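You operate a simulated robot arm through the tools that you are given. There is no shell and no other tool. Be economical: measure what you need, move in short steps, check, and stop when the job is done.

Carry out the task below with a simulated robot arm. There is one attempt and no reset: what you move stays moved.

TASK
Reseat the black cable in its clamp on the unit marked CABLE.
Fine: knob to loose, press the cable plug home, knob to tight, pull-test the cable.

Only the result counts: the job must be done as asked and must still hold three seconds after the hand-in. Knocking over, shifting, dropping, spilling or breaking anything else fails it.

THE ROBOT
A 7-joint arm with a two-finger parallel gripper on a trunk, on a base that drives. Base frame: it is fixed to the floor where the robot stands at the start and does not move with it; the origin is under the middle of the robot, x ahead of it, y to its left, z up; the surface under the hand at the start is at about z = 0.958. Readings come in m, rad, newtons and seconds.
With the tool pointing down near the work surface it reaches from about 0.16 to 0.72 m from the robot's upright axis, wherever it stands. Its first joint turns from -2.897 to 2.897 rad. Places, roughly: black cable plug (3x3x5 cm) [0.6, 0.2, 1]; blue sleeve [0.5, 0.3, 1]; grey clamp [0.6, 0.2, 1]; red clamp knob [0.5, 0.2, 1]; yellow sleeve [0.6, 0.3, 1]; yellow tie [0.5, 0, 1]. Payload 1.57 kg.
Tool frame: the origin (TCP) lies between the finger pads and is the grasp point; the fingertips stand 0.03 m ahead of it; z points along the fingers, y is the line along which they close. Largest opening 0.11 m; finger width 0.024, thickness 0.012; the body of the gripper, 0.048 by 0.112 m, starts 0.078 m behind the TCP.
Orientation is told as [roll, pitch, yaw] about the base's x, y, z axes, in that order, counted from this pose: with the fingers straight down and closing along the base's y, the tool's x points along the base's -x, its y along +y and its z along -z.

THE INTERFACE
- The arm moves only by the tool arm_command. Its argument "motion" is one flat list of numbers, 7 for each row, row after row: the shift along the tool's x, y, z in units of 40 mm (1.0 is 40 mm), then the turn, a rotation vector about the tool's x, y, z in units of 5 degrees (1.0 is 5 degrees), then the gripper command, from -1 (shut) to 1 (fully open), values between in proportion. In form: [tx, ty, tz, rx, ry, rz, claw, tx, ty, tz, rx, ry, rz, claw, ...]. A call has 1 to 12 rows; each row shifts and turns the commanded pose from where the row before left it, along the tool's axes as they then stand. A call with a number of a shift or a turn outside -1 to 1 is refused whole. A row lasts 0.2 s, in which the tool goes at most 0.05 m and 0.15 rad; a call with a longer step from one row to the next is refused whole, and so is a gripper value outside its range. Where a pose cannot be reached the arm comes as near as it can. A force on the tool above 40 N (or 10 N above the force at the start of the call, whichever is more), or a blocked arm, ends the call early, and 0.2 s more pass. The fingers move at their own pace (about 0.045 m/s each) and stop on an object; they squeeze with about 31 N. The grip force told is the motor's: it shows also when the fingers shut on nothing. Time passes only in rows, and 0.2 s behind the last, so rows that do not move let the fingers close. It gives the time, the measured TCP pose, the force on the tool (base axes), the opening and the grip force at its end, in the units of the frame above (readings bear some noise), with the torque about the TCP (base axes, N m) and any sound that the robot's microphone picked up.
- Cameras (640 x 400 px; columns grow to the right, rows downward): "scene" is now at [0.0295, 0.1732, 1.5853]; the picture's right is [0.19, -0.98, 0.00], its down [-0.60, -0.12, -0.79] and it looks along [0.78, 0.15, -0.61] (base axes); focal length 288 px, centre (320, 200). "wrist" rides on the gripper at [0.07, 0.016, -0.141] in the tool frame; the picture's right is [-0.23, 0.97, 0.00], its down [-0.86, -0.20, -0.48] and it looks along [-0.47, -0.11, 0.88] (tool axes); focal length 222 px, centre (320, 200). There is no depth. A picture from a camera that has moved, and an enlarged one, comes with that camera's place and axes in the base frame and with its lens. The place of the scene camera against the robot may be out by one fixed shift of up to 0.018 m in any direction.
- get_image(camera): a new picture of that camera. The clock stands still meanwhile.
- raise_lower(by): slides the trunk up (or, below 0, down) by that many m; the arm and the scene camera ride with it, the base frame stays. It gives what a move gives, with no picture.
- base_move(legs): drives the robot by 1 to 6 legs, each [ahead, turn to the left] in m and rad, along the robot's own axes; the way and the turn of a leg run together, so that a leg with both is an arc; at most 1.5 m and 3.142 rad a leg. The arm and the cameras ride along, it lands a little off, and it stops where it bumps. It gives what a move gives.
- head_to(pan, tilt): turns the head with the scene camera to pan (to the left, within 2.705 rad either way) and tilt (down, from -0.506 to 1.204), counted from straight ahead of the robot. It gives what a move gives.
- enlarge(camera, box): a new picture of the part [left, top, right, bottom] of that camera's present view, enlarged. The clock stands still meanwhile.
- hand_in(): hands the job in; it is judged then, once.

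Go step by step. Nothing tells you exact positions but the pictures and the camera data: compare them with the known pose of the tool, close in by small moves and look again before you grip or let go. The budget is 120 turns and 78 pictures, counting those below and the enlarged ones. Unless the task says otherwise, let go and move clear before handing in, and close with one line.

The tools are called after "Call:" as a command line: name --argument value ..., lists and objects as JSON in quotes. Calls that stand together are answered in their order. arm_command: Moves the arm, as the interface text tells. Its arguments: {"type":"object","properties":{"motion":{"type":"array","items":{"type":"number"}}},"required":["motion"]} The other tools are called the same way: raise_lower (by) slides the trunk up or down; base_move (legs) drives the base; head_to (pan, tilt) turns the head that bears the scene camera; get_image (camera) takes a picture; enlarge (camera, box) takes an enlarged picture of a part of a camera's view; hand_in () hands the job in.

At the start:

```text
time: 0.0
tcp_pos: [0.3915, 0.1637, 1.3271]
tcp_rot: [0.0, 0.001, 0.0]
ft_force: [0.6, -0.8, 0.0]
wrist_torque: [-0.01, 0.06, 0.01]
opening: 0.11
grasp_force: 0.0
trunk travel left (down, up): [-0.5, 0.09]
robot x, y, heading: [-0.0004, 0.0022, 0.002]
head pan, tilt: [0.195, 0.653]
```

scene: 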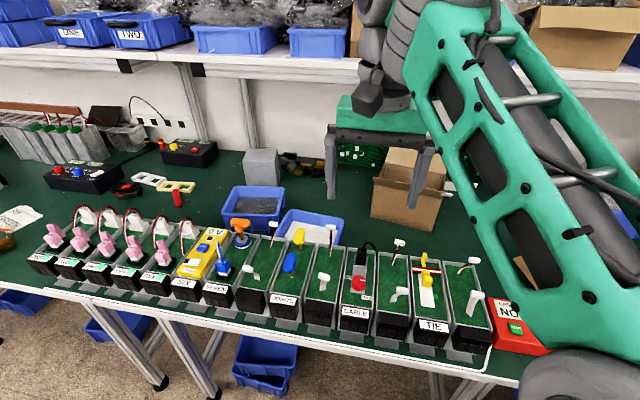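
wrist: 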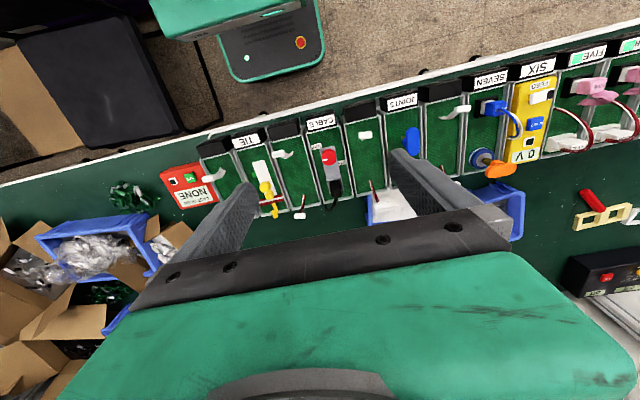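

The CABLE unit shows a red knob, grey clamp and black plug near the middle of the scene. I'll enlarge both views to see it in detail.

Call:
enlarge --camera "scene" --box '[310, 220, 420, 340]'

Call:
enlarge --camera "wrist" --box '[270, 100, 400, 230]'

```text
3.33 times, centred on (365, 280) of scene
camera zoom: at [0.0295, 0.1732, 1.5853], right [0.19, -0.98, 0.0], down [-0.6, -0.12, -0.79], along [0.78, 0.15, -0.61], focal length 962 px, centre (170, -67)
```

zoom: 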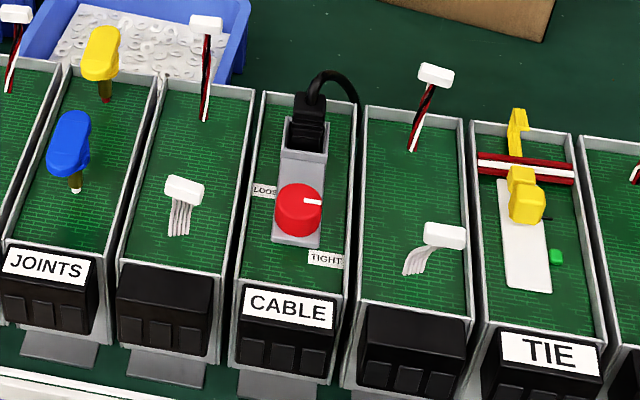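

```text
3.08 times, centred on (335, 165) of wrist
camera zoom: at [0.3217, 0.1811, 1.4698], right [0.23, 0.97, 0.0], down [0.86, -0.2, 0.48], along [0.47, -0.11, -0.88], focal length 684 px, centre (274, 308)
```

zoom: 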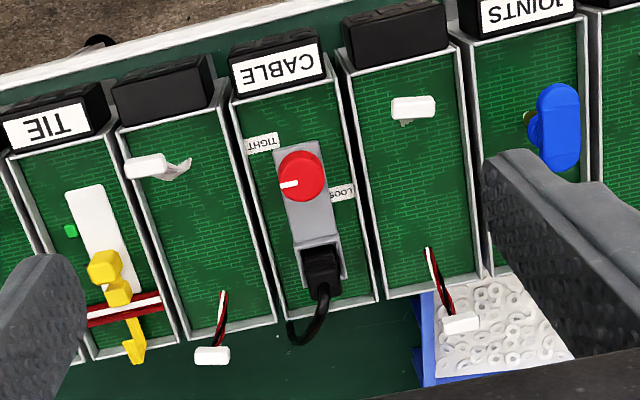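

The knob is at about (0.47, 0.166, 1.006) and the plug at about (0.54, 0.165). I'll move lower over the unit and look again.

Call:
arm_command --motion '[-0.5, 0, 1, 0, 0, 0, 1, -0.5, 0, 1, 0, 0, 0, 1, 0, 0, 1, 0, 0, 0, 1, 0, 0, 1, 0, 0, 0, 1, 0, 0, 0, 0, 0, 0, 1]'

Call:
get_image --camera "wrist"

Call:
enlarge --camera "wrist" --box '[220, 80, 420, 280]'

```text
time: 1.2
tcp_pos: [0.43, 0.1623, 1.1664]
tcp_rot: [0.002, 0.0, -0.001]
ft_force: [-0.5, 0.2, 0.6]
wrist_torque: [0.0, 0.02, -0.05]
opening: 0.1098
grasp_force: 0.0
trunk travel left (down, up): [-0.5, 0.09]
robot x, y, heading: [0.0013, -0.0033, -0.004]
head pan, tilt: [0.195, 0.653]
```

```text
73 pictures are left
camera wrist: at [0.3609, 0.1798, 1.3084], right [0.23, 0.97, 0.0], down [0.86, -0.2, 0.48], along [0.47, -0.11, -0.88], focal length 222 px, centre (320, 200)
```

wrist: 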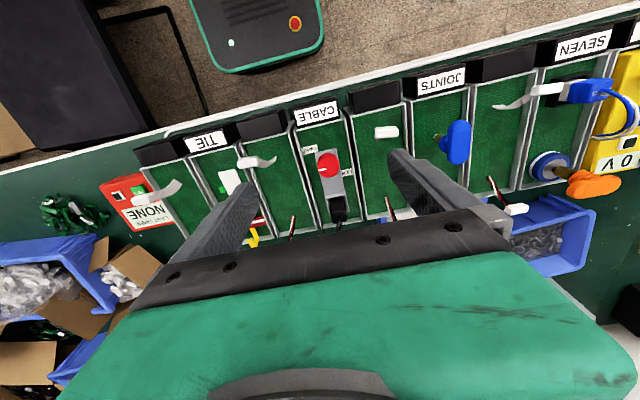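

```text
2.00 times, centred on (320, 180) of wrist
camera zoom: at [0.3609, 0.1798, 1.3084], right [0.23, 0.97, 0.0], down [0.86, -0.2, 0.48], along [0.47, -0.11, -0.88], focal length 444 px, centre (320, 240)
```

zoom: 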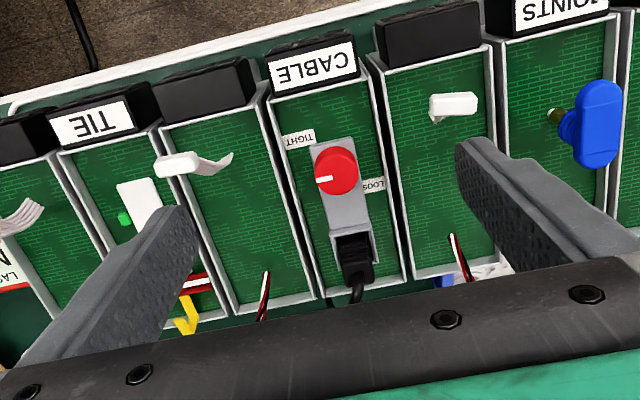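

The gripper is clear now. I need a better look at the plug and clamp, and at the knob's mark.

Call:
enlarge --camera "scene" --box '[330, 230, 390, 310]'

Call:
enlarge --camera "wrist" --box '[295, 135, 365, 235]'

```text
5.00 times, centred on (360, 270) of scene
camera zoom: at [0.0296, 0.1732, 1.5853], right [0.19, -0.98, 0.0], down [-0.6, -0.12, -0.79], along [0.78, 0.15, -0.61], focal length 1442 px, centre (120, -150)
```

zoom: 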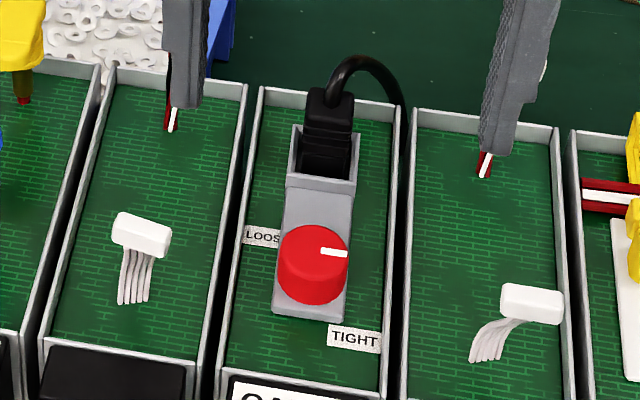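

```text
4.00 times, centred on (330, 185) of wrist
camera zoom: at [0.3609, 0.1798, 1.3084], right [0.23, 0.97, 0.0], down [0.86, -0.2, 0.48], along [0.47, -0.11, -0.88], focal length 888 px, centre (280, 260)
```

zoom: 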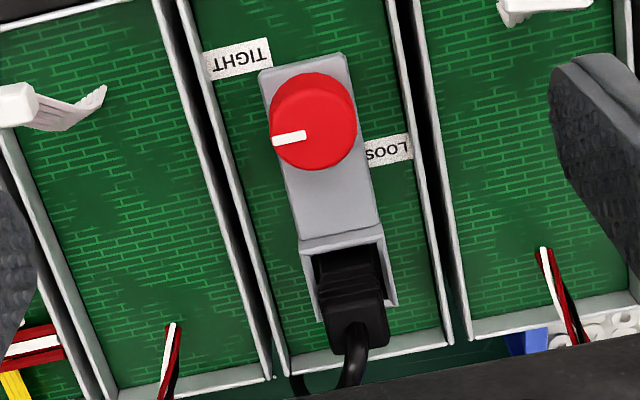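

The plug stands upright in a cup behind the knob. The knob's mark points to -y, between LOOSE (back left) and TIGHT (front right), so loosening is counter-clockwise from above. I'll move over the knob with a narrower opening.

Call:
arm_command --motion '[-0.5, 0.08, 0.7, 0, 0, 0, 0, -0.5, 0, 0.7, 0, 0, 0, 0, 0, 0, 0.7, 0, 0, 0, 0, 0, 0, 0, 0, 0, 0, 0, 0, 0, 0, 0, 0, 0, 0]'

Call:
get_image --camera "wrist"

Call:
enlarge --camera "scene" --box '[300, 190, 420, 310]'

```text
time: 2.4
tcp_pos: [0.4676, 0.1662, 1.0824]
tcp_rot: [-0.001, -0.002, 0.0]
ft_force: [0.2, 0.1, 0.8]
wrist_torque: [-0.02, 0.04, 0.01]
opening: 0.055
grasp_force: 0.0
trunk travel left (down, up): [-0.5, 0.09]
robot x, y, heading: [0.0013, -0.0025, 0.001]
head pan, tilt: [0.195, 0.653]
```

```text
69 pictures are left
camera wrist: at [0.3997, 0.1835, 1.2247], right [0.23, 0.97, 0.0], down [0.86, -0.2, 0.48], along [0.47, -0.11, -0.88], focal length 222 px, centre (320, 200)
```

wrist: 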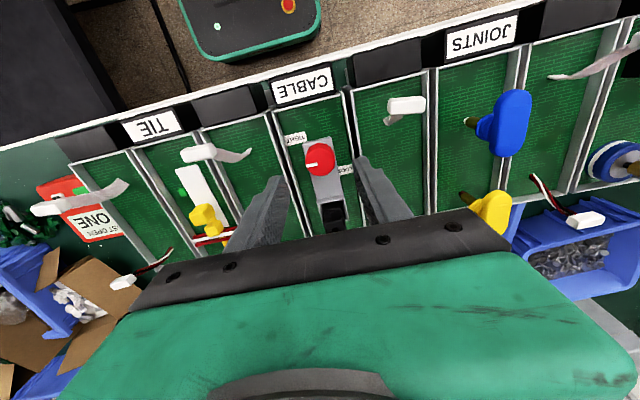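

```text
3.33 times, centred on (360, 250) of scene
camera zoom: at [0.0295, 0.1732, 1.5853], right [0.19, -0.98, 0.0], down [-0.6, -0.12, -0.79], along [0.78, 0.15, -0.61], focal length 962 px, centre (187, 33)
```

zoom: 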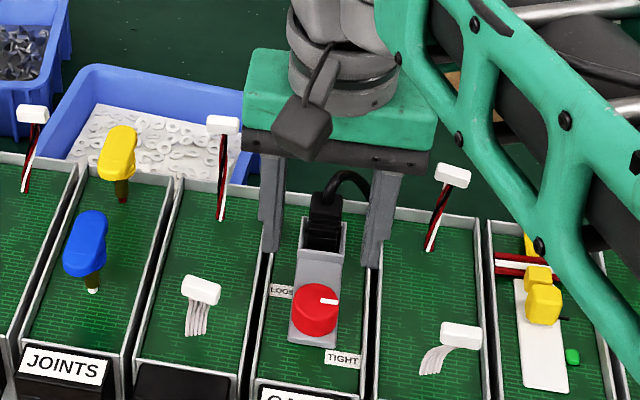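

I need the knob's height more exactly, so I'll back off 8 cm in x and compare views.

Call:
enlarge --camera "wrist" --box '[270, 110, 390, 240]'

Call:
arm_command --motion '[1, 0, 0, 0, 0, 0, 0, 1, 0, 0, 0, 0, 0, 0, 0, 0, 0, 0, 0, 0, 0, 0, 0, 0, 0, 0, 0, 0]'

Call:
enlarge --camera "wrist" --box '[260, 140, 380, 270]'

```text
3.08 times, centred on (330, 175) of wrist
camera zoom: at [0.3997, 0.1835, 1.2247], right [0.23, 0.97, 0.0], down [0.86, -0.2, 0.48], along [0.47, -0.11, -0.88], focal length 684 px, centre (289, 277)
```

zoom: 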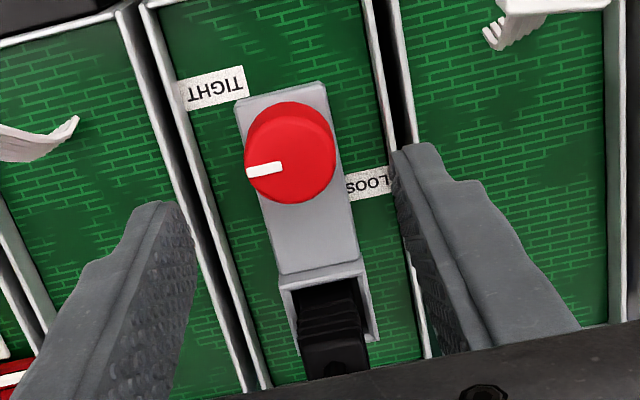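

```text
time: 3.4
tcp_pos: [0.3911, 0.1651, 1.0837]
tcp_rot: [0.002, 0.001, 0.0]
ft_force: [-0.4, 0.7, -0.1]
wrist_torque: [0.03, -0.03, 0.01]
opening: 0.055
grasp_force: 0.0
trunk travel left (down, up): [-0.5, 0.09]
robot x, y, heading: [0.003, 0.0001, -0.001]
head pan, tilt: [0.195, 0.653]
```

```text
3.08 times, centred on (320, 205) of wrist
camera zoom: at [0.322, 0.1824, 1.2265], right [0.23, 0.97, 0.0], down [0.86, -0.2, 0.48], along [0.47, -0.11, -0.88], focal length 684 px, centre (320, 185)
```

zoom: 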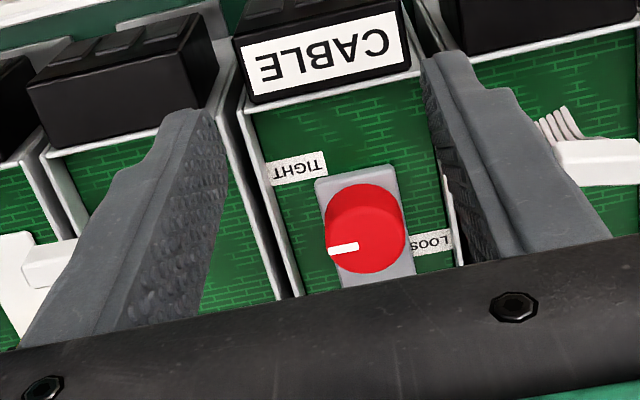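

The knob top comes out at about (0.482, 0.165, 0.978), with a diameter of about 34 mm. I'll narrow the fingers, go over the knob, descend partway and check.

Call:
arm_command --motion '[-0.75, 0, 0, 0, 0, 0, -0.2, -0.75, 0, 0, 0, 0, 0, -0.2, -0.77, 0, 0, 0, 0, 0, -0.2, 0, 0, 0.6, 0, 0, 0, -0.2, 0, 0, 0.6, 0, 0, 0, -0.2, 0, 0, 0.3, 0, 0, 0, -0.2, 0, 0, 0, 0, 0, 0, -0.2]'

Call:
enlarge --camera "wrist" --box '[260, 100, 380, 230]'

Call:
enlarge --camera "scene" --box '[310, 210, 410, 320]'

```text
time: 5.0
tcp_pos: [0.4826, 0.1674, 1.0232]
tcp_rot: [-0.001, 0.0, -0.001]
ft_force: [0.2, 0.5, 0.8]
wrist_torque: [-0.04, -0.01, 0.0]
opening: 0.0438
grasp_force: 0.0
trunk travel left (down, up): [-0.5, 0.09]
robot x, y, heading: [-0.0, -0.0048, 0.0]
head pan, tilt: [0.195, 0.653]
```

```text
3.08 times, centred on (320, 165) of wrist
camera zoom: at [0.4133, 0.1848, 1.1653], right [0.23, 0.97, 0.0], down [0.86, -0.2, 0.48], along [0.47, -0.11, -0.88], focal length 684 px, centre (320, 308)
```

zoom: 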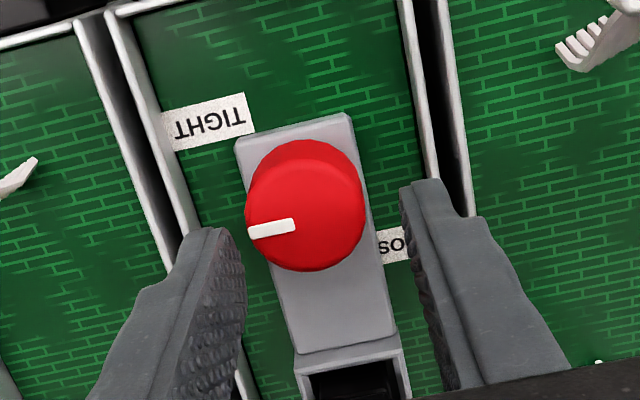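

```text
3.64 times, centred on (360, 265) of scene
camera zoom: at [0.0295, 0.1732, 1.5853], right [0.19, -0.98, 0.0], down [-0.6, -0.12, -0.79], along [0.78, 0.15, -0.61], focal length 1049 px, centre (174, -36)
```

zoom: 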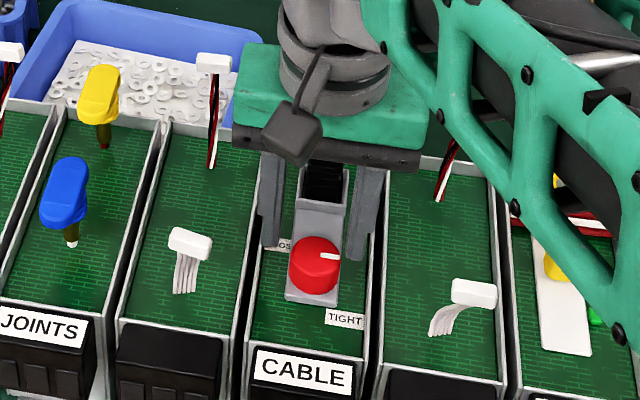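

Over the knob and aligned. I'll shift 2.5 mm in -y, descend 27 mm and check.

Call:
arm_command --motion '[0, -0.065, 0.35, 0, 0, 0, -0.2, 0, 0, 0.33, 0, 0, 0, -0.2, 0, 0, 0, 0, 0, 0, -0.2]'

Call:
enlarge --camera "wrist" --box '[260, 100, 380, 230]'

Call:
enlarge --camera "scene" --box '[330, 240, 390, 300]'

```text
time: 5.8
tcp_pos: [0.4821, 0.1648, 0.9965]
tcp_rot: [0.001, 0.0, 0.0]
ft_force: [-0.6, -0.1, -0.3]
wrist_torque: [-0.02, 0.0, -0.02]
opening: 0.0441
grasp_force: 0.0
trunk travel left (down, up): [-0.5, 0.09]
robot x, y, heading: [0.0046, 0.0028, 0.002]
head pan, tilt: [0.195, 0.653]
```

```text
3.08 times, centred on (320, 165) of wrist
camera zoom: at [0.4132, 0.1822, 1.1388], right [0.23, 0.97, 0.0], down [0.86, -0.2, 0.48], along [0.47, -0.11, -0.88], focal length 684 px, centre (320, 308)
```

zoom: 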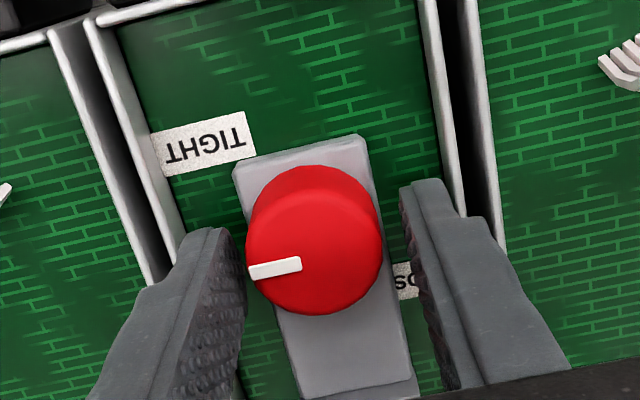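

```text
6.67 times, centred on (360, 270) of scene
camera zoom: at [0.0296, 0.1732, 1.5853], right [0.19, -0.98, 0.0], down [-0.6, -0.12, -0.79], along [0.78, 0.15, -0.61], focal length 1923 px, centre (53, -267)
```

zoom: 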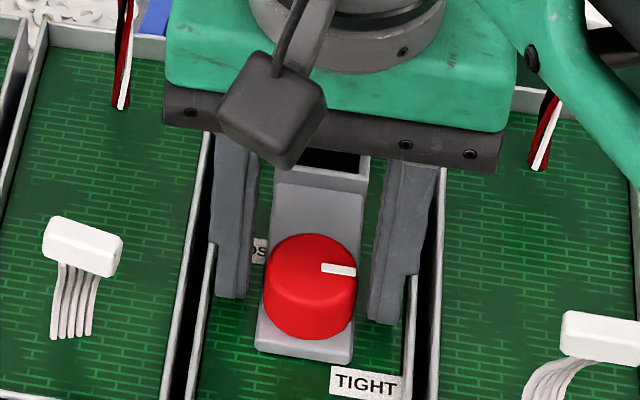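

The tips straddle the knob with about 12 mm of overlap. Closing on it.

Call:
arm_command --motion '[0, 0, 0, 0, 0, 0, -1, 0, 0, 0, 0, 0, 0, -1, 0, 0, 0, 0, 0, 0, -1]'

Call:
enlarge --camera "wrist" --box '[260, 100, 380, 230]'

```text
time: 6.6
tcp_pos: [0.4825, 0.1648, 0.9965]
tcp_rot: [0.0, 0.0, -0.001]
ft_force: [1.2, -4.8, -1.2]
wrist_torque: [-0.19, -0.05, 0.03]
opening: 0.0337
grasp_force: 34.1
trunk travel left (down, up): [-0.5, 0.09]
robot x, y, heading: [0.0006, -0.0011, -0.002]
head pan, tilt: [0.195, 0.653]
```

```text
3.08 times, centred on (320, 165) of wrist
camera zoom: at [0.4133, 0.1815, 1.1388], right [0.23, 0.97, 0.0], down [0.86, -0.2, 0.48], along [0.47, -0.11, -0.88], focal length 684 px, centre (320, 308)
```

zoom: 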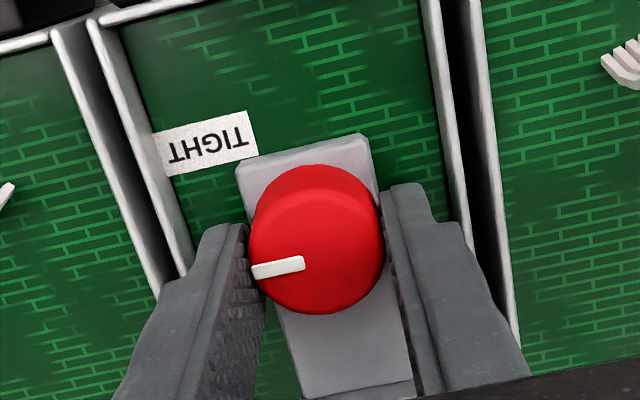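

Gripped at 33.7 mm. I'll turn counter-clockwise 30° first and watch the torque.

Call:
arm_command --motion '[0, 0, 0, 0, 0, -1, -1, 0, 0, 0, 0, 0, -1, -1, 0, 0, 0, 0, 0, -1, -1, 0, 0, 0, 0, 0, -1, -1, 0, 0, 0, 0, 0, -1, -1, 0, 0, 0, 0, 0, -1, -1]'

Call:
enlarge --camera "scene" --box '[330, 240, 390, 300]'

```text
time: 8.0
tcp_pos: [0.4814, 0.1655, 0.9966]
tcp_rot: [0.001, -0.002, 0.527]
ft_force: [1.1, 6.8, 0.1]
wrist_torque: [0.32, -0.03, 0.03]
opening: 0.0335
grasp_force: 41.1
trunk travel left (down, up): [-0.5, 0.09]
robot x, y, heading: [-0.0017, 0.0023, 0.002]
head pan, tilt: [0.195, 0.653]
```

```text
6.67 times, centred on (360, 270) of scene
camera zoom: at [0.0295, 0.1741, 1.5852], right [0.2, -0.98, 0.0], down [-0.6, -0.12, -0.79], along [0.78, 0.15, -0.61], focal length 1923 px, centre (53, -267)
```

zoom: 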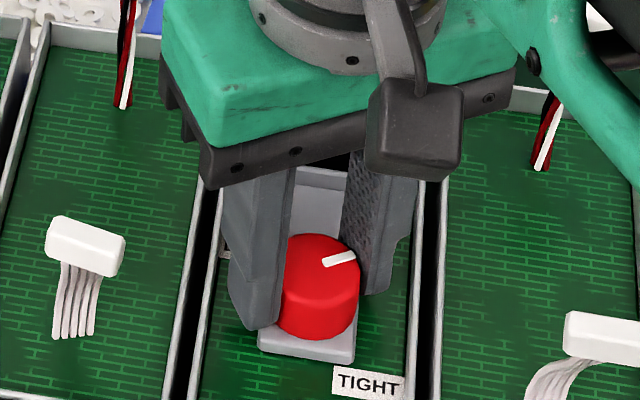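

The knob follows freely. I'll continue 60° more.

Call:
arm_command --motion '[0, 0, 0, 0, 0, -1, -1, 0, 0, 0, 0, 0, -1, -1, 0, 0, 0, 0, 0, -1, -1, 0, 0, 0, 0, 0, -1, -1, 0, 0, 0, 0, 0, -1, -1, 0, 0, 0, 0, 0, -1, -1, 0, 0, 0, 0, 0, -1, -1, 0, 0, 0, 0, 0, -1, -1, 0, 0, 0, 0, 0, -1, -1, 0, 0, 0, 0, 0, -1, -1, 0, 0, 0, 0, 0, -1, -1, 0, 0, 0, 0, 0, -1, -1]'

Call:
enlarge --camera "scene" --box '[330, 220, 410, 300]'

```text
time: 10.6
tcp_pos: [0.4779, 0.1676, 0.9967]
tcp_rot: [-0.001, 0.003, 1.576]
ft_force: [-18.4, 32.7, 4.2]
wrist_torque: [1.01, 0.65, -0.38]
opening: 0.0332
grasp_force: 41.3
trunk travel left (down, up): [-0.5, 0.09]
robot x, y, heading: [-0.001, 0.0016, 0.008]
head pan, tilt: [0.195, 0.653]
```

```text
5.00 times, centred on (370, 260) of scene
camera zoom: at [0.0263, 0.1779, 1.5849], right [0.2, -0.98, 0.0], down [-0.59, -0.12, -0.79], along [0.78, 0.15, -0.61], focal length 1442 px, centre (70, -100)
```

zoom: 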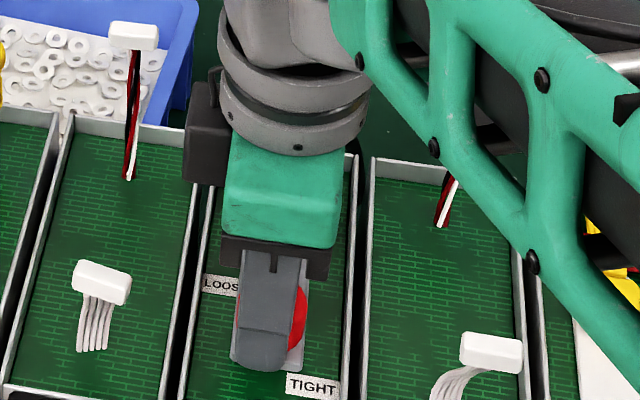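

There is some side force now (33 N). I'll look through the wrist before turning further.

Call:
get_image --camera "wrist"

Call:
get_image --camera "scene"

```text
58 pictures are left
camera wrist: at [0.4636, 0.099, 1.1389], right [-0.97, 0.22, 0.0], down [0.2, 0.86, 0.48], along [0.11, 0.46, -0.88], focal length 222 px, centre (320, 200)
```

wrist: 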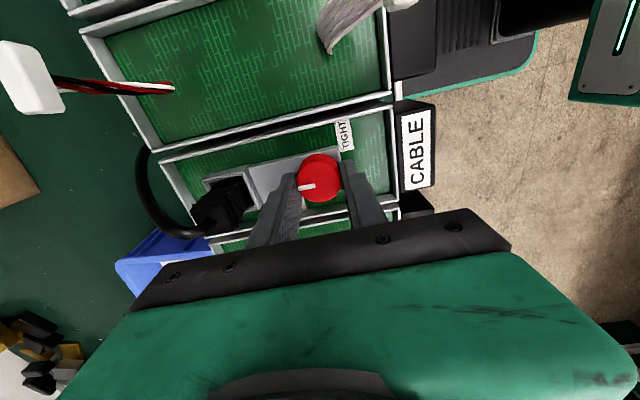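

```text
57 pictures are left
camera scene: at [0.0263, 0.1779, 1.5849], right [0.2, -0.98, 0.0], down [-0.59, -0.12, -0.79], along [0.78, 0.15, -0.61], focal length 288 px, centre (320, 200)
```

scene: 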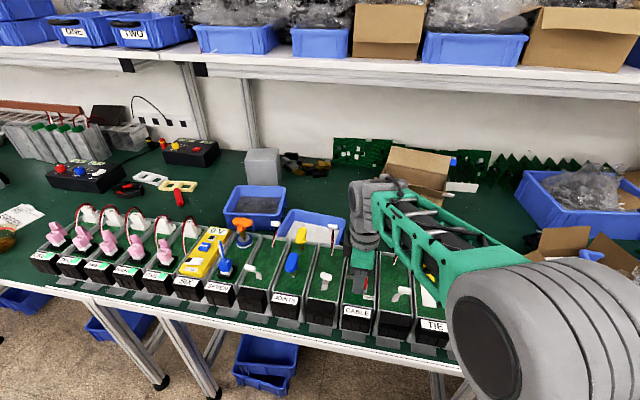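

The mark now points to +x, turned 90°. I'll release, let the forces settle, and regrip from there.

Call:
arm_command --motion '[0, 0, 0, 0, 0, 0, -0.2, 0, 0, 0, 0, 0, 0, -0.2, 0, 0, 0, 0, 0, 0, -0.2]'

Call:
enlarge --camera "wrist" --box '[180, 100, 420, 250]'

```text
time: 11.4
tcp_pos: [0.4817, 0.1643, 0.9968]
tcp_rot: [-0.001, 0.001, 1.57]
ft_force: [-0.7, 0.3, -0.7]
wrist_torque: [-0.04, 0.0, 0.0]
opening: 0.0438
grasp_force: 0.1
trunk travel left (down, up): [-0.5, 0.09]
robot x, y, heading: [0.0002, 0.0009, -0.001]
head pan, tilt: [0.195, 0.653]
```

```text
2.67 times, centred on (300, 175) of wrist
camera zoom: at [0.4657, 0.0956, 1.1386], right [-0.97, 0.23, 0.0], down [0.2, 0.86, 0.48], along [0.11, 0.47, -0.88], focal length 592 px, centre (373, 267)
```

zoom: 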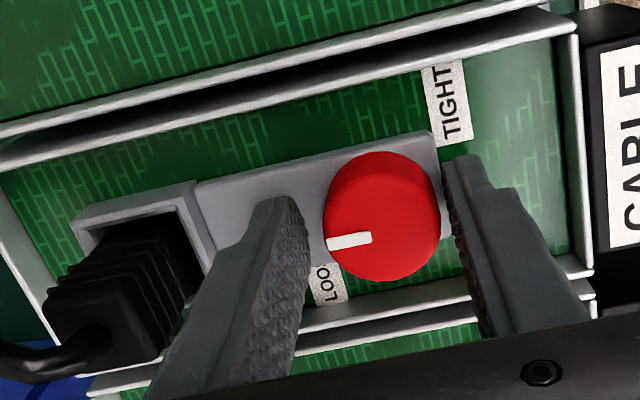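

The force vanished after release, so the grip was slightly off-centre. The knob axis is nearer (0.480, 0.1665); I'll re-centre, regrip and turn 25° more.

Call:
arm_command --motion '[-0.05, 0.04, 0, 0, 0, 0, -0.2, 0, 0, 0, 0, 0, 0, -1, 0, 0, 0, 0, 0, 0, -1, 0, 0, 0, 0, 0, 0, -1, 0, 0, 0, 0, 0, -1, -1, 0, 0, 0, 0, 0, -1, -1, 0, 0, 0, 0, 0, -1, -1, 0, 0, 0, 0, 0, -1, -1, 0, 0, 0, 0, 0, -1, -1]'

Call:
enlarge --camera "wrist" --box '[180, 100, 420, 250]'

```text
time: 13.4
tcp_pos: [0.4779, 0.166, 0.9953]
tcp_rot: [0.001, 0.001, 2.009]
ft_force: [-14.9, 3.0, -2.2]
wrist_torque: [0.1, 0.53, -0.82]
opening: 0.0335
grasp_force: 41.6
trunk travel left (down, up): [-0.5, 0.09]
robot x, y, heading: [-0.0, -0.0, 0.001]
head pan, tilt: [0.195, 0.653]
```

```text
2.67 times, centred on (300, 175) of wrist
camera zoom: at [0.4936, 0.0973, 1.1384], right [-0.98, -0.21, 0.0], down [-0.18, 0.86, 0.48], along [-0.1, 0.47, -0.88], focal length 592 px, centre (373, 267)
```

zoom: 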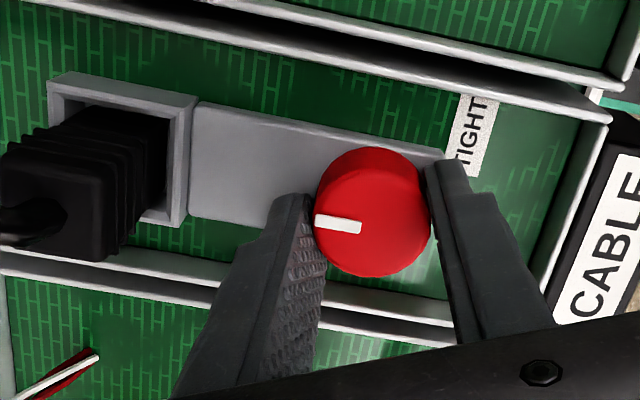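

The torque rose to 0.8 N·m and the mark moved less than the hand did, so this may be the stop. I'll turn 10° more and see whether the mark moves.

Call:
arm_command --motion '[0, 0, 0, 0, 0, -1, -1, 0, 0, 0, 0, 0, -1, -1, 0, 0, 0, 0, 0, 0, -1]'

Call:
enlarge --camera "wrist" --box '[180, 100, 420, 250]'

```text
time: 14.2
tcp_pos: [0.4773, 0.1664, 0.9957]
tcp_rot: [0.001, -0.001, 2.184]
ft_force: [-23.9, 1.4, -3.1]
wrist_torque: [-0.04, 0.82, -1.08]
opening: 0.0335
grasp_force: 40.9
trunk travel left (down, up): [-0.5, 0.09]
robot x, y, heading: [-0.004, -0.0029, 0.002]
head pan, tilt: [0.195, 0.653]
```

```text
2.67 times, centred on (300, 175) of wrist
camera zoom: at [0.5051, 0.101, 1.1385], right [-0.93, -0.37, 0.0], down [-0.33, 0.82, 0.48], along [-0.18, 0.44, -0.88], focal length 592 px, centre (373, 267)
```

zoom: 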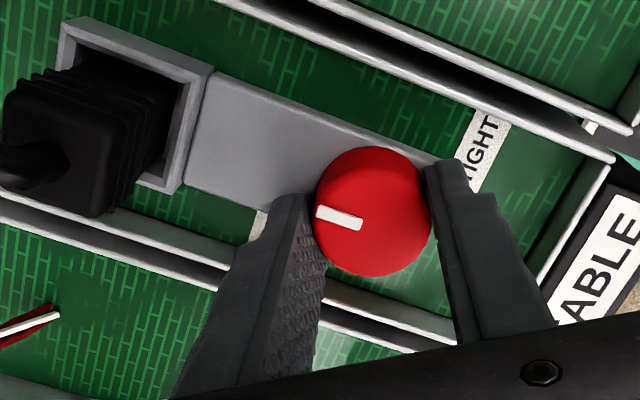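

The knob moved a little and mostly slipped. I'll release and look where the mark really is.

Call:
arm_command --motion '[0, 0, 0, 0, 0, 0, -0.2, 0, 0, 0, 0, 0, 0, -0.2, 0, 0, 0, 0, 0, 0, -0.2]'

Call:
enlarge --camera "wrist" --box '[180, 100, 420, 250]'

```text
time: 15.0
tcp_pos: [0.4799, 0.1656, 0.9971]
tcp_rot: [-0.002, 0.0, 2.182]
ft_force: [-0.1, -0.9, -0.5]
wrist_torque: [0.04, 0.0, -0.02]
opening: 0.0441
grasp_force: 0.1
trunk travel left (down, up): [-0.5, 0.09]
robot x, y, heading: [-0.0013, -0.0008, 0.0]
head pan, tilt: [0.195, 0.653]
```

```text
2.67 times, centred on (300, 175) of wrist
camera zoom: at [0.5078, 0.1009, 1.1387], right [-0.93, -0.37, 0.0], down [-0.33, 0.81, 0.48], along [-0.18, 0.44, -0.88], focal length 592 px, centre (373, 267)
```

zoom: 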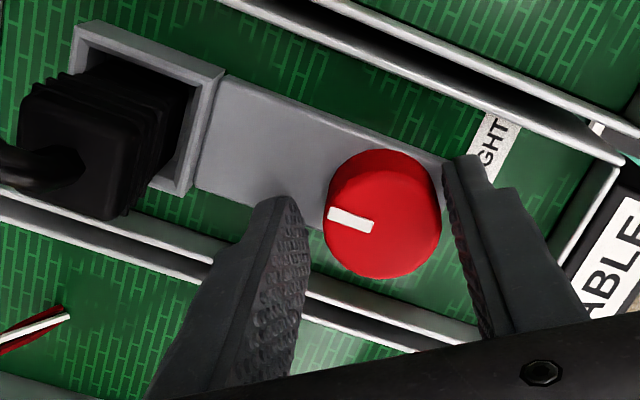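

The mark is now parallel to the clamp and points at the plug (+x). It turned freely for 90° and then slipped against a stop, so I take this as LOOSE. I'll lift off and turn the hand back to look at the plug.

Call:
arm_command --motion '[0, 0, -0.7, 0, 0, 0, -0.2, 0, 0, -1, 0, 0, 0, -0.2, 0, 0, -1, 0, 0, 1, -0.2, 0, 0, 0, 0, 0, 1, -0.2, 0, 0, 0, 0, 0, 1, -0.2, 0, 0, 0, 0, 0, 1, -0.2, 0, 0, 0, 0, 0, 1, -0.2, 0, 0, 0, 0, 0, 1, -0.2, 0, 0, 0, 0, 0, 1, -0.2, 0, 0, 0, 0, 0, 1, -0.2, 0, 0, 0, 0, 0, 1, -0.2, 0, 0, 0, 0, 0, 1, -0.2]'

Call:
arm_command --motion '[0, 0, 0, 0, 0, 1, -0.2, 0, 0, 0, 0, 0, 1, -0.2, 0, 0, 0, 0, 0, 1, -0.2, 0, 0, 0, 0, 0, 1, -0.2, 0, 0, 0, 0, 0, 1, -0.2, 0, 0, 0, 0, 0, 1, -0.2, 0, 0, 0, 0, 0, 1, -0.2, 0, 0, 0, 0, 0, 1, -0.2, 0, 0, 0, 0, 0, 0, -0.2]'

Call:
enlarge --camera "wrist" --box '[180, 80, 420, 260]'

Call:
enlarge --camera "scene" --box '[330, 220, 410, 300]'

```text
time: 17.6
tcp_pos: [0.4798, 0.1673, 1.1041]
tcp_rot: [0.001, -0.001, 1.308]
ft_force: [-0.3, -0.5, 0.8]
wrist_torque: [-0.02, 0.0, 0.0]
opening: 0.0438
grasp_force: 0.1
trunk travel left (down, up): [-0.5, 0.09]
robot x, y, heading: [-0.0001, -0.0019, -0.003]
head pan, tilt: [0.195, 0.653]
```

```text
time: 19.6
tcp_pos: [0.4794, 0.1664, 1.1034]
tcp_rot: [0.0, -0.002, 0.609]
ft_force: [-0.5, 0.3, 0.8]
wrist_torque: [-0.01, -0.02, 0.02]
opening: 0.0442
grasp_force: 0.1
trunk travel left (down, up): [-0.5, 0.09]
robot x, y, heading: [-0.0, 0.001, 0.003]
head pan, tilt: [0.195, 0.653]
```

```text
2.22 times, centred on (300, 170) of wrist
camera zoom: at [0.4144, 0.1412, 1.2465], right [-0.37, 0.93, 0.0], down [0.82, 0.33, 0.48], along [0.44, 0.18, -0.88], focal length 494 px, centre (364, 267)
```

zoom: 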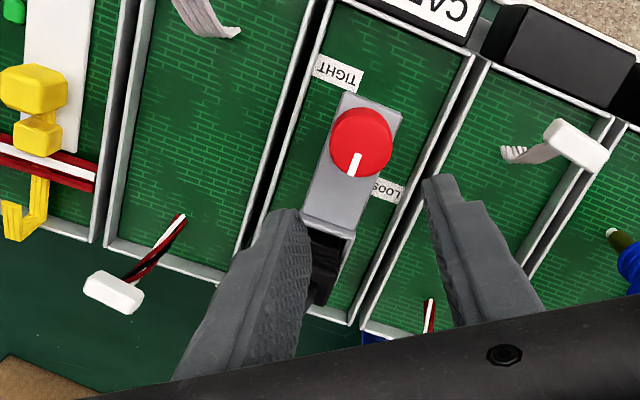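

```text
5.00 times, centred on (370, 260) of scene
camera zoom: at [0.0295, 0.1736, 1.5853], right [0.19, -0.98, 0.0], down [-0.6, -0.12, -0.79], along [0.78, 0.15, -0.61], focal length 1442 px, centre (70, -100)
```

zoom: 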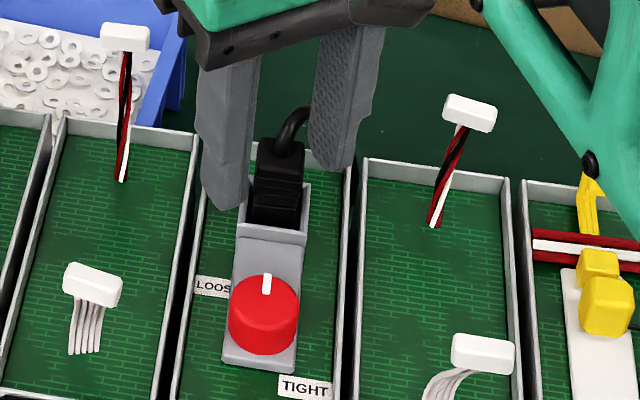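

The mark points at +x, but the LOOSE label sits further left. I'll regrip well centred and test again whether this is really the stop.

Call:
arm_command --motion '[0, 0, 1, 0, 0, 0, -0.2, 0, 0, 1, 0, 0, 0, -0.2, 0, 0, 0.72, 0, 0, 0, -0.2, 0, 0, 0, 0, 0, 0, -1, 0, 0, 0, 0, 0, 0, -1, 0, 0, 0, 0, 0, 0, -1]'

Call:
arm_command --motion '[0, 0, 0, 0, 0, -1, -1, 0, 0, 0, 0, 0, -1, -1, 0, 0, 0, 0, 0, -1, -1]'

Call:
enlarge --camera "wrist" --box '[180, 80, 420, 260]'

```text
time: 21.0
tcp_pos: [0.4798, 0.1647, 0.9961]
tcp_rot: [-0.001, -0.005, 0.609]
ft_force: [5.0, -3.8, 13.3]
wrist_torque: [-0.13, -0.22, -0.11]
opening: 0.0334
grasp_force: 34.2
trunk travel left (down, up): [-0.5, 0.09]
robot x, y, heading: [-0.0018, 0.0047, 0.004]
head pan, tilt: [0.195, 0.653]
```

```text
time: 21.8
tcp_pos: [0.4778, 0.1646, 0.9968]
tcp_rot: [-0.001, -0.001, 0.872]
ft_force: [1.3, -6.5, 15.8]
wrist_torque: [-0.23, 0.17, -1.46]
opening: 0.0335
grasp_force: 41.3
trunk travel left (down, up): [-0.5, 0.09]
robot x, y, heading: [-0.0018, 0.0007, -0.0]
head pan, tilt: [0.195, 0.653]
```

```text
2.22 times, centred on (300, 170) of wrist
camera zoom: at [0.4225, 0.1229, 1.1382], right [-0.6, 0.8, 0.0], down [0.7, 0.53, 0.48], along [0.38, 0.29, -0.88], focal length 494 px, centre (364, 267)
```

zoom: 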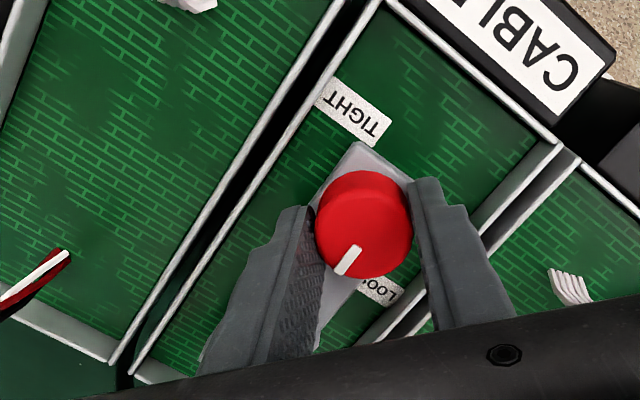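

Torque rose to 1.46 N·m and the mark stayed at +x, so this is the LOOSE stop. I'll release, lift, turn back to yaw 0 and look at the plug.

Call:
arm_command --motion '[0, 0, 0, 0, 0, 0, -0.2, 0, 0, 0, 0, 0, 0, -0.2, 0, 0, -0.7, 0, 0, 0, -0.2, 0, 0, -1, 0, 0, 0, -0.2, 0, 0, -1, 0, 0, 1, -0.2, 0, 0, -0.5, 0, 0, 1, -0.2, 0, 0, 0, 0, 0, 1, -0.2, 0, 0, 0, 0, 0, 1, -0.2, 0, 0, 0, 0, 0, 1, -0.2, 0, 0, 0, 0, 0, 1, -0.2, 0, 0, 0, 0, 0, 1, -0.2, 0, 0, 0, 0, 0, 1, -0.2]'

Call:
arm_command --motion '[0, 0, 0, 0, 0, 1, -0.2, 0, 0, 0, 0, 0, 1, 0.1, 0, 0, 0, 0, 0, 0, 0.1, 0, 0, 0, 0, 0, 0, 0.1]'

Call:
enlarge --camera "wrist" --box '[240, 100, 400, 240]'

Call:
enlarge --camera "scene" --box '[330, 210, 400, 280]'

```text
time: 24.4
tcp_pos: [0.479, 0.1662, 1.1225]
tcp_rot: [0.001, 0.001, 0.173]
ft_force: [-0.4, 0.4, 1.1]
wrist_torque: [0.05, 0.01, 0.01]
opening: 0.0438
grasp_force: 0.0
trunk travel left (down, up): [-0.5, 0.09]
robot x, y, heading: [0.0009, 0.0012, 0.004]
head pan, tilt: [0.195, 0.653]
```

```text
time: 25.4
tcp_pos: [0.48, 0.1668, 1.1222]
tcp_rot: [0.0, -0.001, 0.001]
ft_force: [-0.5, 0.0, -0.3]
wrist_torque: [0.01, -0.02, -0.02]
opening: 0.0605
grasp_force: 0.1
trunk travel left (down, up): [-0.5, 0.09]
robot x, y, heading: [0.0, 0.0014, -0.002]
head pan, tilt: [0.195, 0.653]
```

```text
2.86 times, centred on (320, 170) of wrist
camera zoom: at [0.4112, 0.1841, 1.2653], right [0.23, 0.97, 0.0], down [0.85, -0.2, 0.48], along [0.47, -0.11, -0.88], focal length 635 px, centre (320, 286)
```

zoom: 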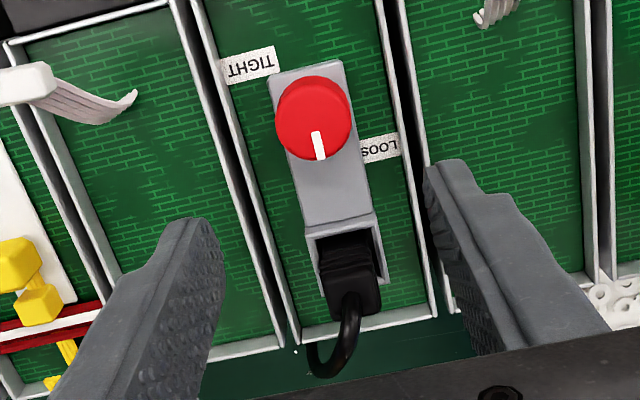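

```text
5.71 times, centred on (365, 245) of scene
camera zoom: at [0.0295, 0.1735, 1.5853], right [0.19, -0.98, 0.0], down [-0.6, -0.12, -0.79], along [0.78, 0.15, -0.61], focal length 1649 px, centre (63, -57)
```

zoom: 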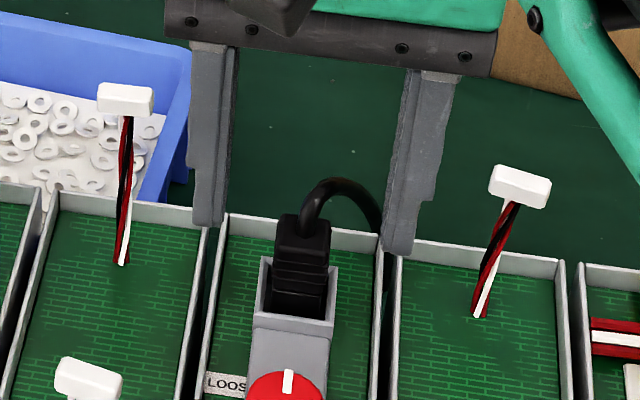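

Triangulating from two views, the plug top is at about (0.556, 0.166, 1.01) and the cup rim is near z = 0.965. I'll move over the plug and descend partway with the fingers closing along y, clear of the cable.

Call:
arm_command --motion '[-0.95, 0, 0, 0, 0, 0, 0, -0.95, 0, 0, 0, 0, 0, 0, 0, 0, 0.6, 0, 0, 0, 0, 0, 0, 0.6, 0, 0, 0, 0, 0, 0, 0, 0, 0, 0, 0]'

Call:
enlarge --camera "wrist" --box '[240, 80, 400, 240]'

Call:
enlarge --camera "scene" --box '[330, 190, 410, 280]'

```text
time: 26.6
tcp_pos: [0.5559, 0.1674, 1.0752]
tcp_rot: [-0.001, 0.002, 0.001]
ft_force: [-0.1, -0.3, 0.4]
wrist_torque: [0.01, -0.02, 0.0]
opening: 0.055
grasp_force: 0.1
trunk travel left (down, up): [-0.5, 0.09]
robot x, y, heading: [0.0007, -0.0021, 0.002]
head pan, tilt: [0.195, 0.653]
```

```text
2.50 times, centred on (320, 160) of wrist
camera zoom: at [0.4878, 0.1847, 1.2178], right [0.23, 0.97, 0.0], down [0.86, -0.2, 0.48], along [0.47, -0.11, -0.88], focal length 555 px, centre (320, 300)
```

zoom: 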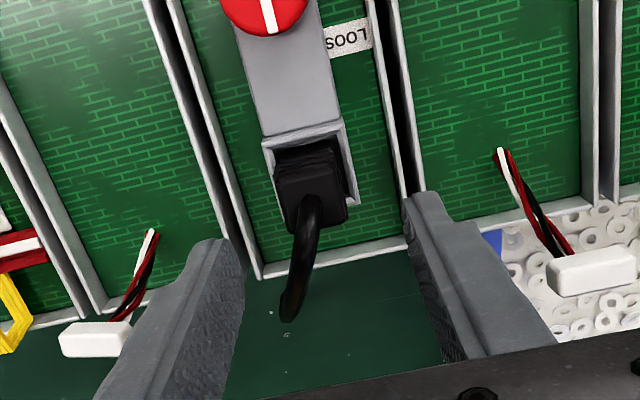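

```text
4.44 times, centred on (370, 235) of scene
camera zoom: at [0.0298, 0.1736, 1.5853], right [0.19, -0.98, 0.0], down [-0.6, -0.12, -0.79], along [0.78, 0.15, -0.61], focal length 1282 px, centre (98, 44)
```

zoom: 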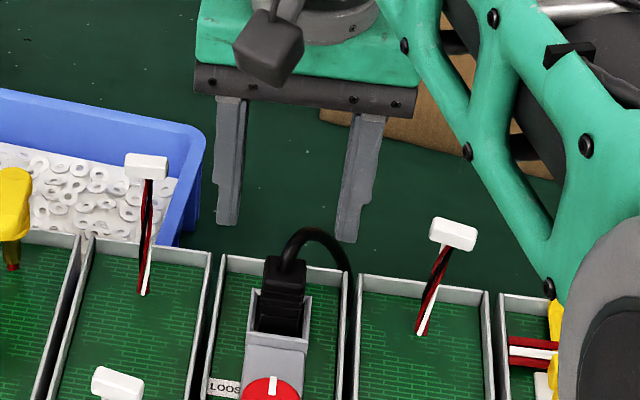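

The estimate holds: plug top at (0.556, 0.1655, 1.012). I'll descend to put the tips about 25 mm below the plug top and look before gripping.

Call:
arm_command --motion '[0, -0.04, 0.5, 0, 0, 0, 0, 0, 0, 0.5, 0, 0, 0, 0, 0, 0, 0.45, 0, 0, 0, 0, 0, 0, 0, 0, 0, 0, 0]'

Call:
enlarge --camera "wrist" --box '[240, 100, 400, 260]'

Call:
enlarge --camera "scene" --box '[330, 200, 410, 290]'

```text
time: 27.6
tcp_pos: [0.5552, 0.166, 1.017]
tcp_rot: [0.001, 0.0, 0.0]
ft_force: [0.7, 0.5, -0.5]
wrist_torque: [0.0, -0.01, -0.03]
opening: 0.0548
grasp_force: 0.1
trunk travel left (down, up): [-0.5, 0.09]
robot x, y, heading: [0.0013, 0.0003, -0.001]
head pan, tilt: [0.195, 0.653]
```

```text
2.50 times, centred on (320, 180) of wrist
camera zoom: at [0.4864, 0.1829, 1.1598], right [0.23, 0.97, 0.0], down [0.85, -0.2, 0.48], along [0.47, -0.11, -0.88], focal length 555 px, centre (320, 250)
```

zoom: 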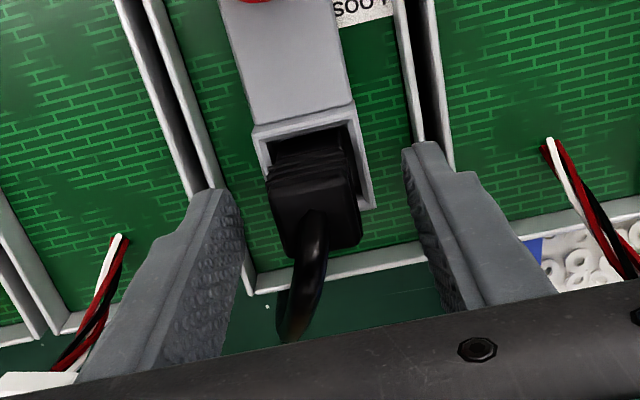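

```text
4.44 times, centred on (370, 245) of scene
camera zoom: at [0.0296, 0.1735, 1.5853], right [0.19, -0.98, 0.0], down [-0.6, -0.12, -0.79], along [0.78, 0.15, -0.61], focal length 1282 px, centre (98, 0)
```

zoom: 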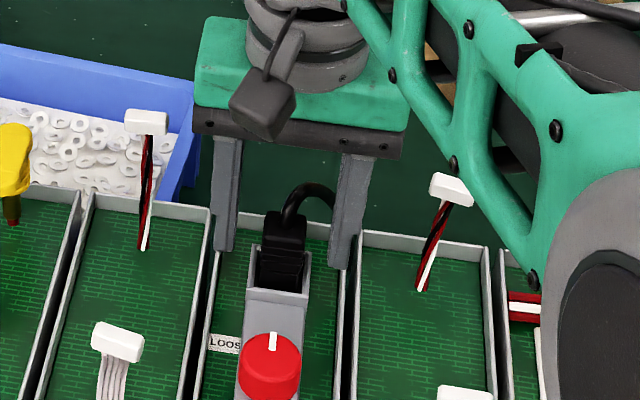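

The plug sits between the fingers and the cable is clear of them. Closing.

Call:
arm_command --motion '[0, 0, 0, 0, 0, 0, -1, 0, 0, 0, 0, 0, 0, -1, 0, 0, 0, 0, 0, 0, -1, 0, 0, 0, 0, 0, 0, -1]'

Call:
enlarge --camera "wrist" --box '[240, 100, 400, 260]'

```text
time: 28.6
tcp_pos: [0.5541, 0.1653, 1.0175]
tcp_rot: [0.0, -0.001, 0.0]
ft_force: [0.4, -0.2, 0.0]
wrist_torque: [0.02, 0.0, 0.0]
opening: 0.0228
grasp_force: 30.9
trunk travel left (down, up): [-0.5, 0.09]
robot x, y, heading: [-0.0016, 0.0013, -0.0]
head pan, tilt: [0.195, 0.653]
```

```text
2.50 times, centred on (320, 180) of wrist
camera zoom: at [0.4864, 0.1829, 1.16], right [0.23, 0.97, 0.0], down [0.86, -0.2, 0.48], along [0.47, -0.11, -0.88], focal length 555 px, centre (320, 250)
```

zoom: 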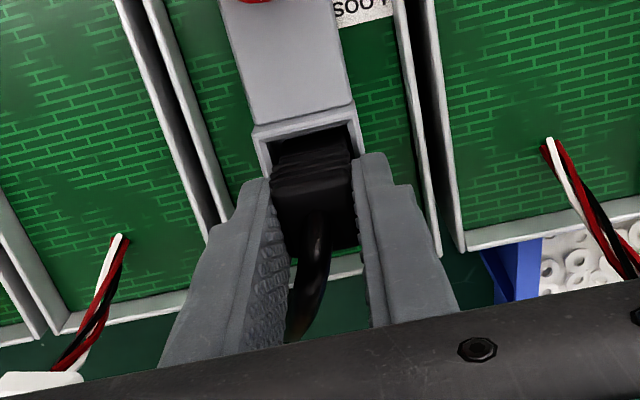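

Gripped at 22.8 mm. I'll press down in 2 mm steps.

Call:
arm_command --motion '[0, 0, 0.05, 0, 0, 0, -1, 0, 0, 0.05, 0, 0, 0, -1, 0, 0, 0.05, 0, 0, 0, -1, 0, 0, 0.05, 0, 0, 0, -1, 0, 0, 0, 0, 0, 0, -1]'

```text
time: 29.8
tcp_pos: [0.5538, 0.1659, 1.0113]
tcp_rot: [0.0, -0.004, 0.001]
ft_force: [-1.3, -0.2, 21.4]
wrist_torque: [-0.04, 0.18, 0.01]
opening: 0.0226
grasp_force: 30.8
trunk travel left (down, up): [-0.5, 0.09]
robot x, y, heading: [-0.0017, 0.0012, 0.002]
head pan, tilt: [0.195, 0.653]
```

It moved 6 mm down with the force at 21 N. I'll press a bit further.

Call:
arm_command --motion '[0, 0, 0.05, 0, 0, 0, -1, 0, 0, 0.05, 0, 0, 0, -1, 0, 0, 0, 0, 0, 0, -1]'

Call:
enlarge --camera "wrist" --box '[240, 100, 400, 260]'

```text
time: 30.4
tcp_pos: [0.5559, 0.1653, 1.0119]
tcp_rot: [0.003, -0.011, 0.0]
ft_force: [-7.7, -3.6, 14.0]
wrist_torque: [-0.12, 0.51, -0.01]
opening: 0.0227
grasp_force: 31.0
trunk travel left (down, up): [-0.5, 0.09]
robot x, y, heading: [0.0025, 0.001, -0.003]
head pan, tilt: [0.195, 0.653]
stopped in row 2: the force on the tool passed its limit at 43 N (the readings are from after the stop); the commanded pose is now the measured one
```

```text
2.50 times, centred on (320, 180) of wrist
camera zoom: at [0.4853, 0.1822, 1.154], right [0.23, 0.97, 0.01], down [0.85, -0.2, 0.49], along [0.48, -0.11, -0.87], focal length 555 px, centre (320, 250)
```

zoom: 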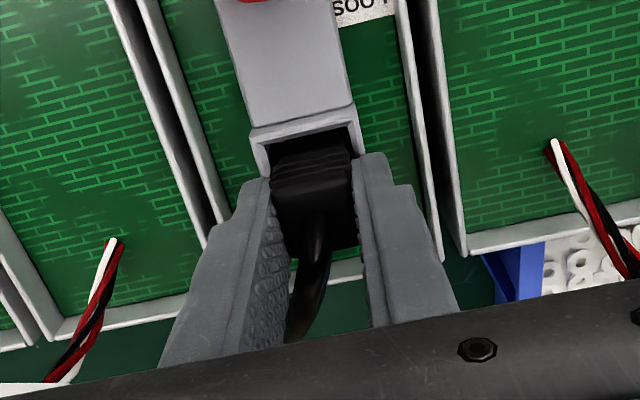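

It stopped at 43 N after about 6 mm, and the plug moved with the fingers. I'll open, rise a little and check how it sits.

Call:
arm_command --motion '[0, 0, 0, 0, 0, 0, 0, 0, 0, 0, 0, 0, 0, 0, 0, 0, 0, 0, 0, 0, 0, 0, 0, -1, 0, 0, 0, 0, 0, 0, -1, 0, 0, 0, 0, 0, 0, 0, 0, 0, 0, 0, 0, 0]'

Call:
enlarge --camera "wrist" --box '[240, 80, 400, 240]'

Call:
enlarge --camera "scene" --box '[330, 210, 400, 280]'

```text
refused: motion must hold 7 numbers for each row
```

```text
2.50 times, centred on (320, 160) of wrist
camera zoom: at [0.4853, 0.1822, 1.154], right [0.23, 0.97, 0.01], down [0.85, -0.2, 0.49], along [0.48, -0.11, -0.87], focal length 555 px, centre (320, 300)
```

zoom: 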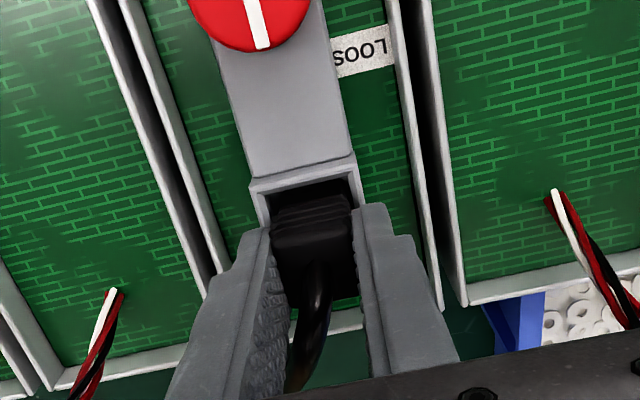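

```text
5.71 times, centred on (365, 245) of scene
camera zoom: at [0.0266, 0.1726, 1.5851], right [0.19, -0.98, 0.0], down [-0.59, -0.12, -0.8], along [0.78, 0.15, -0.61], focal length 1649 px, centre (63, -57)
```

zoom: 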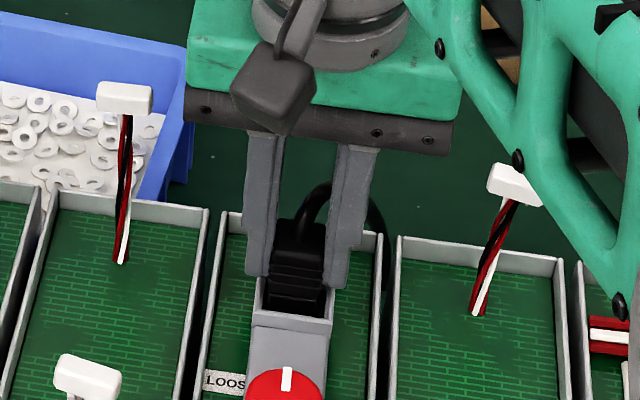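

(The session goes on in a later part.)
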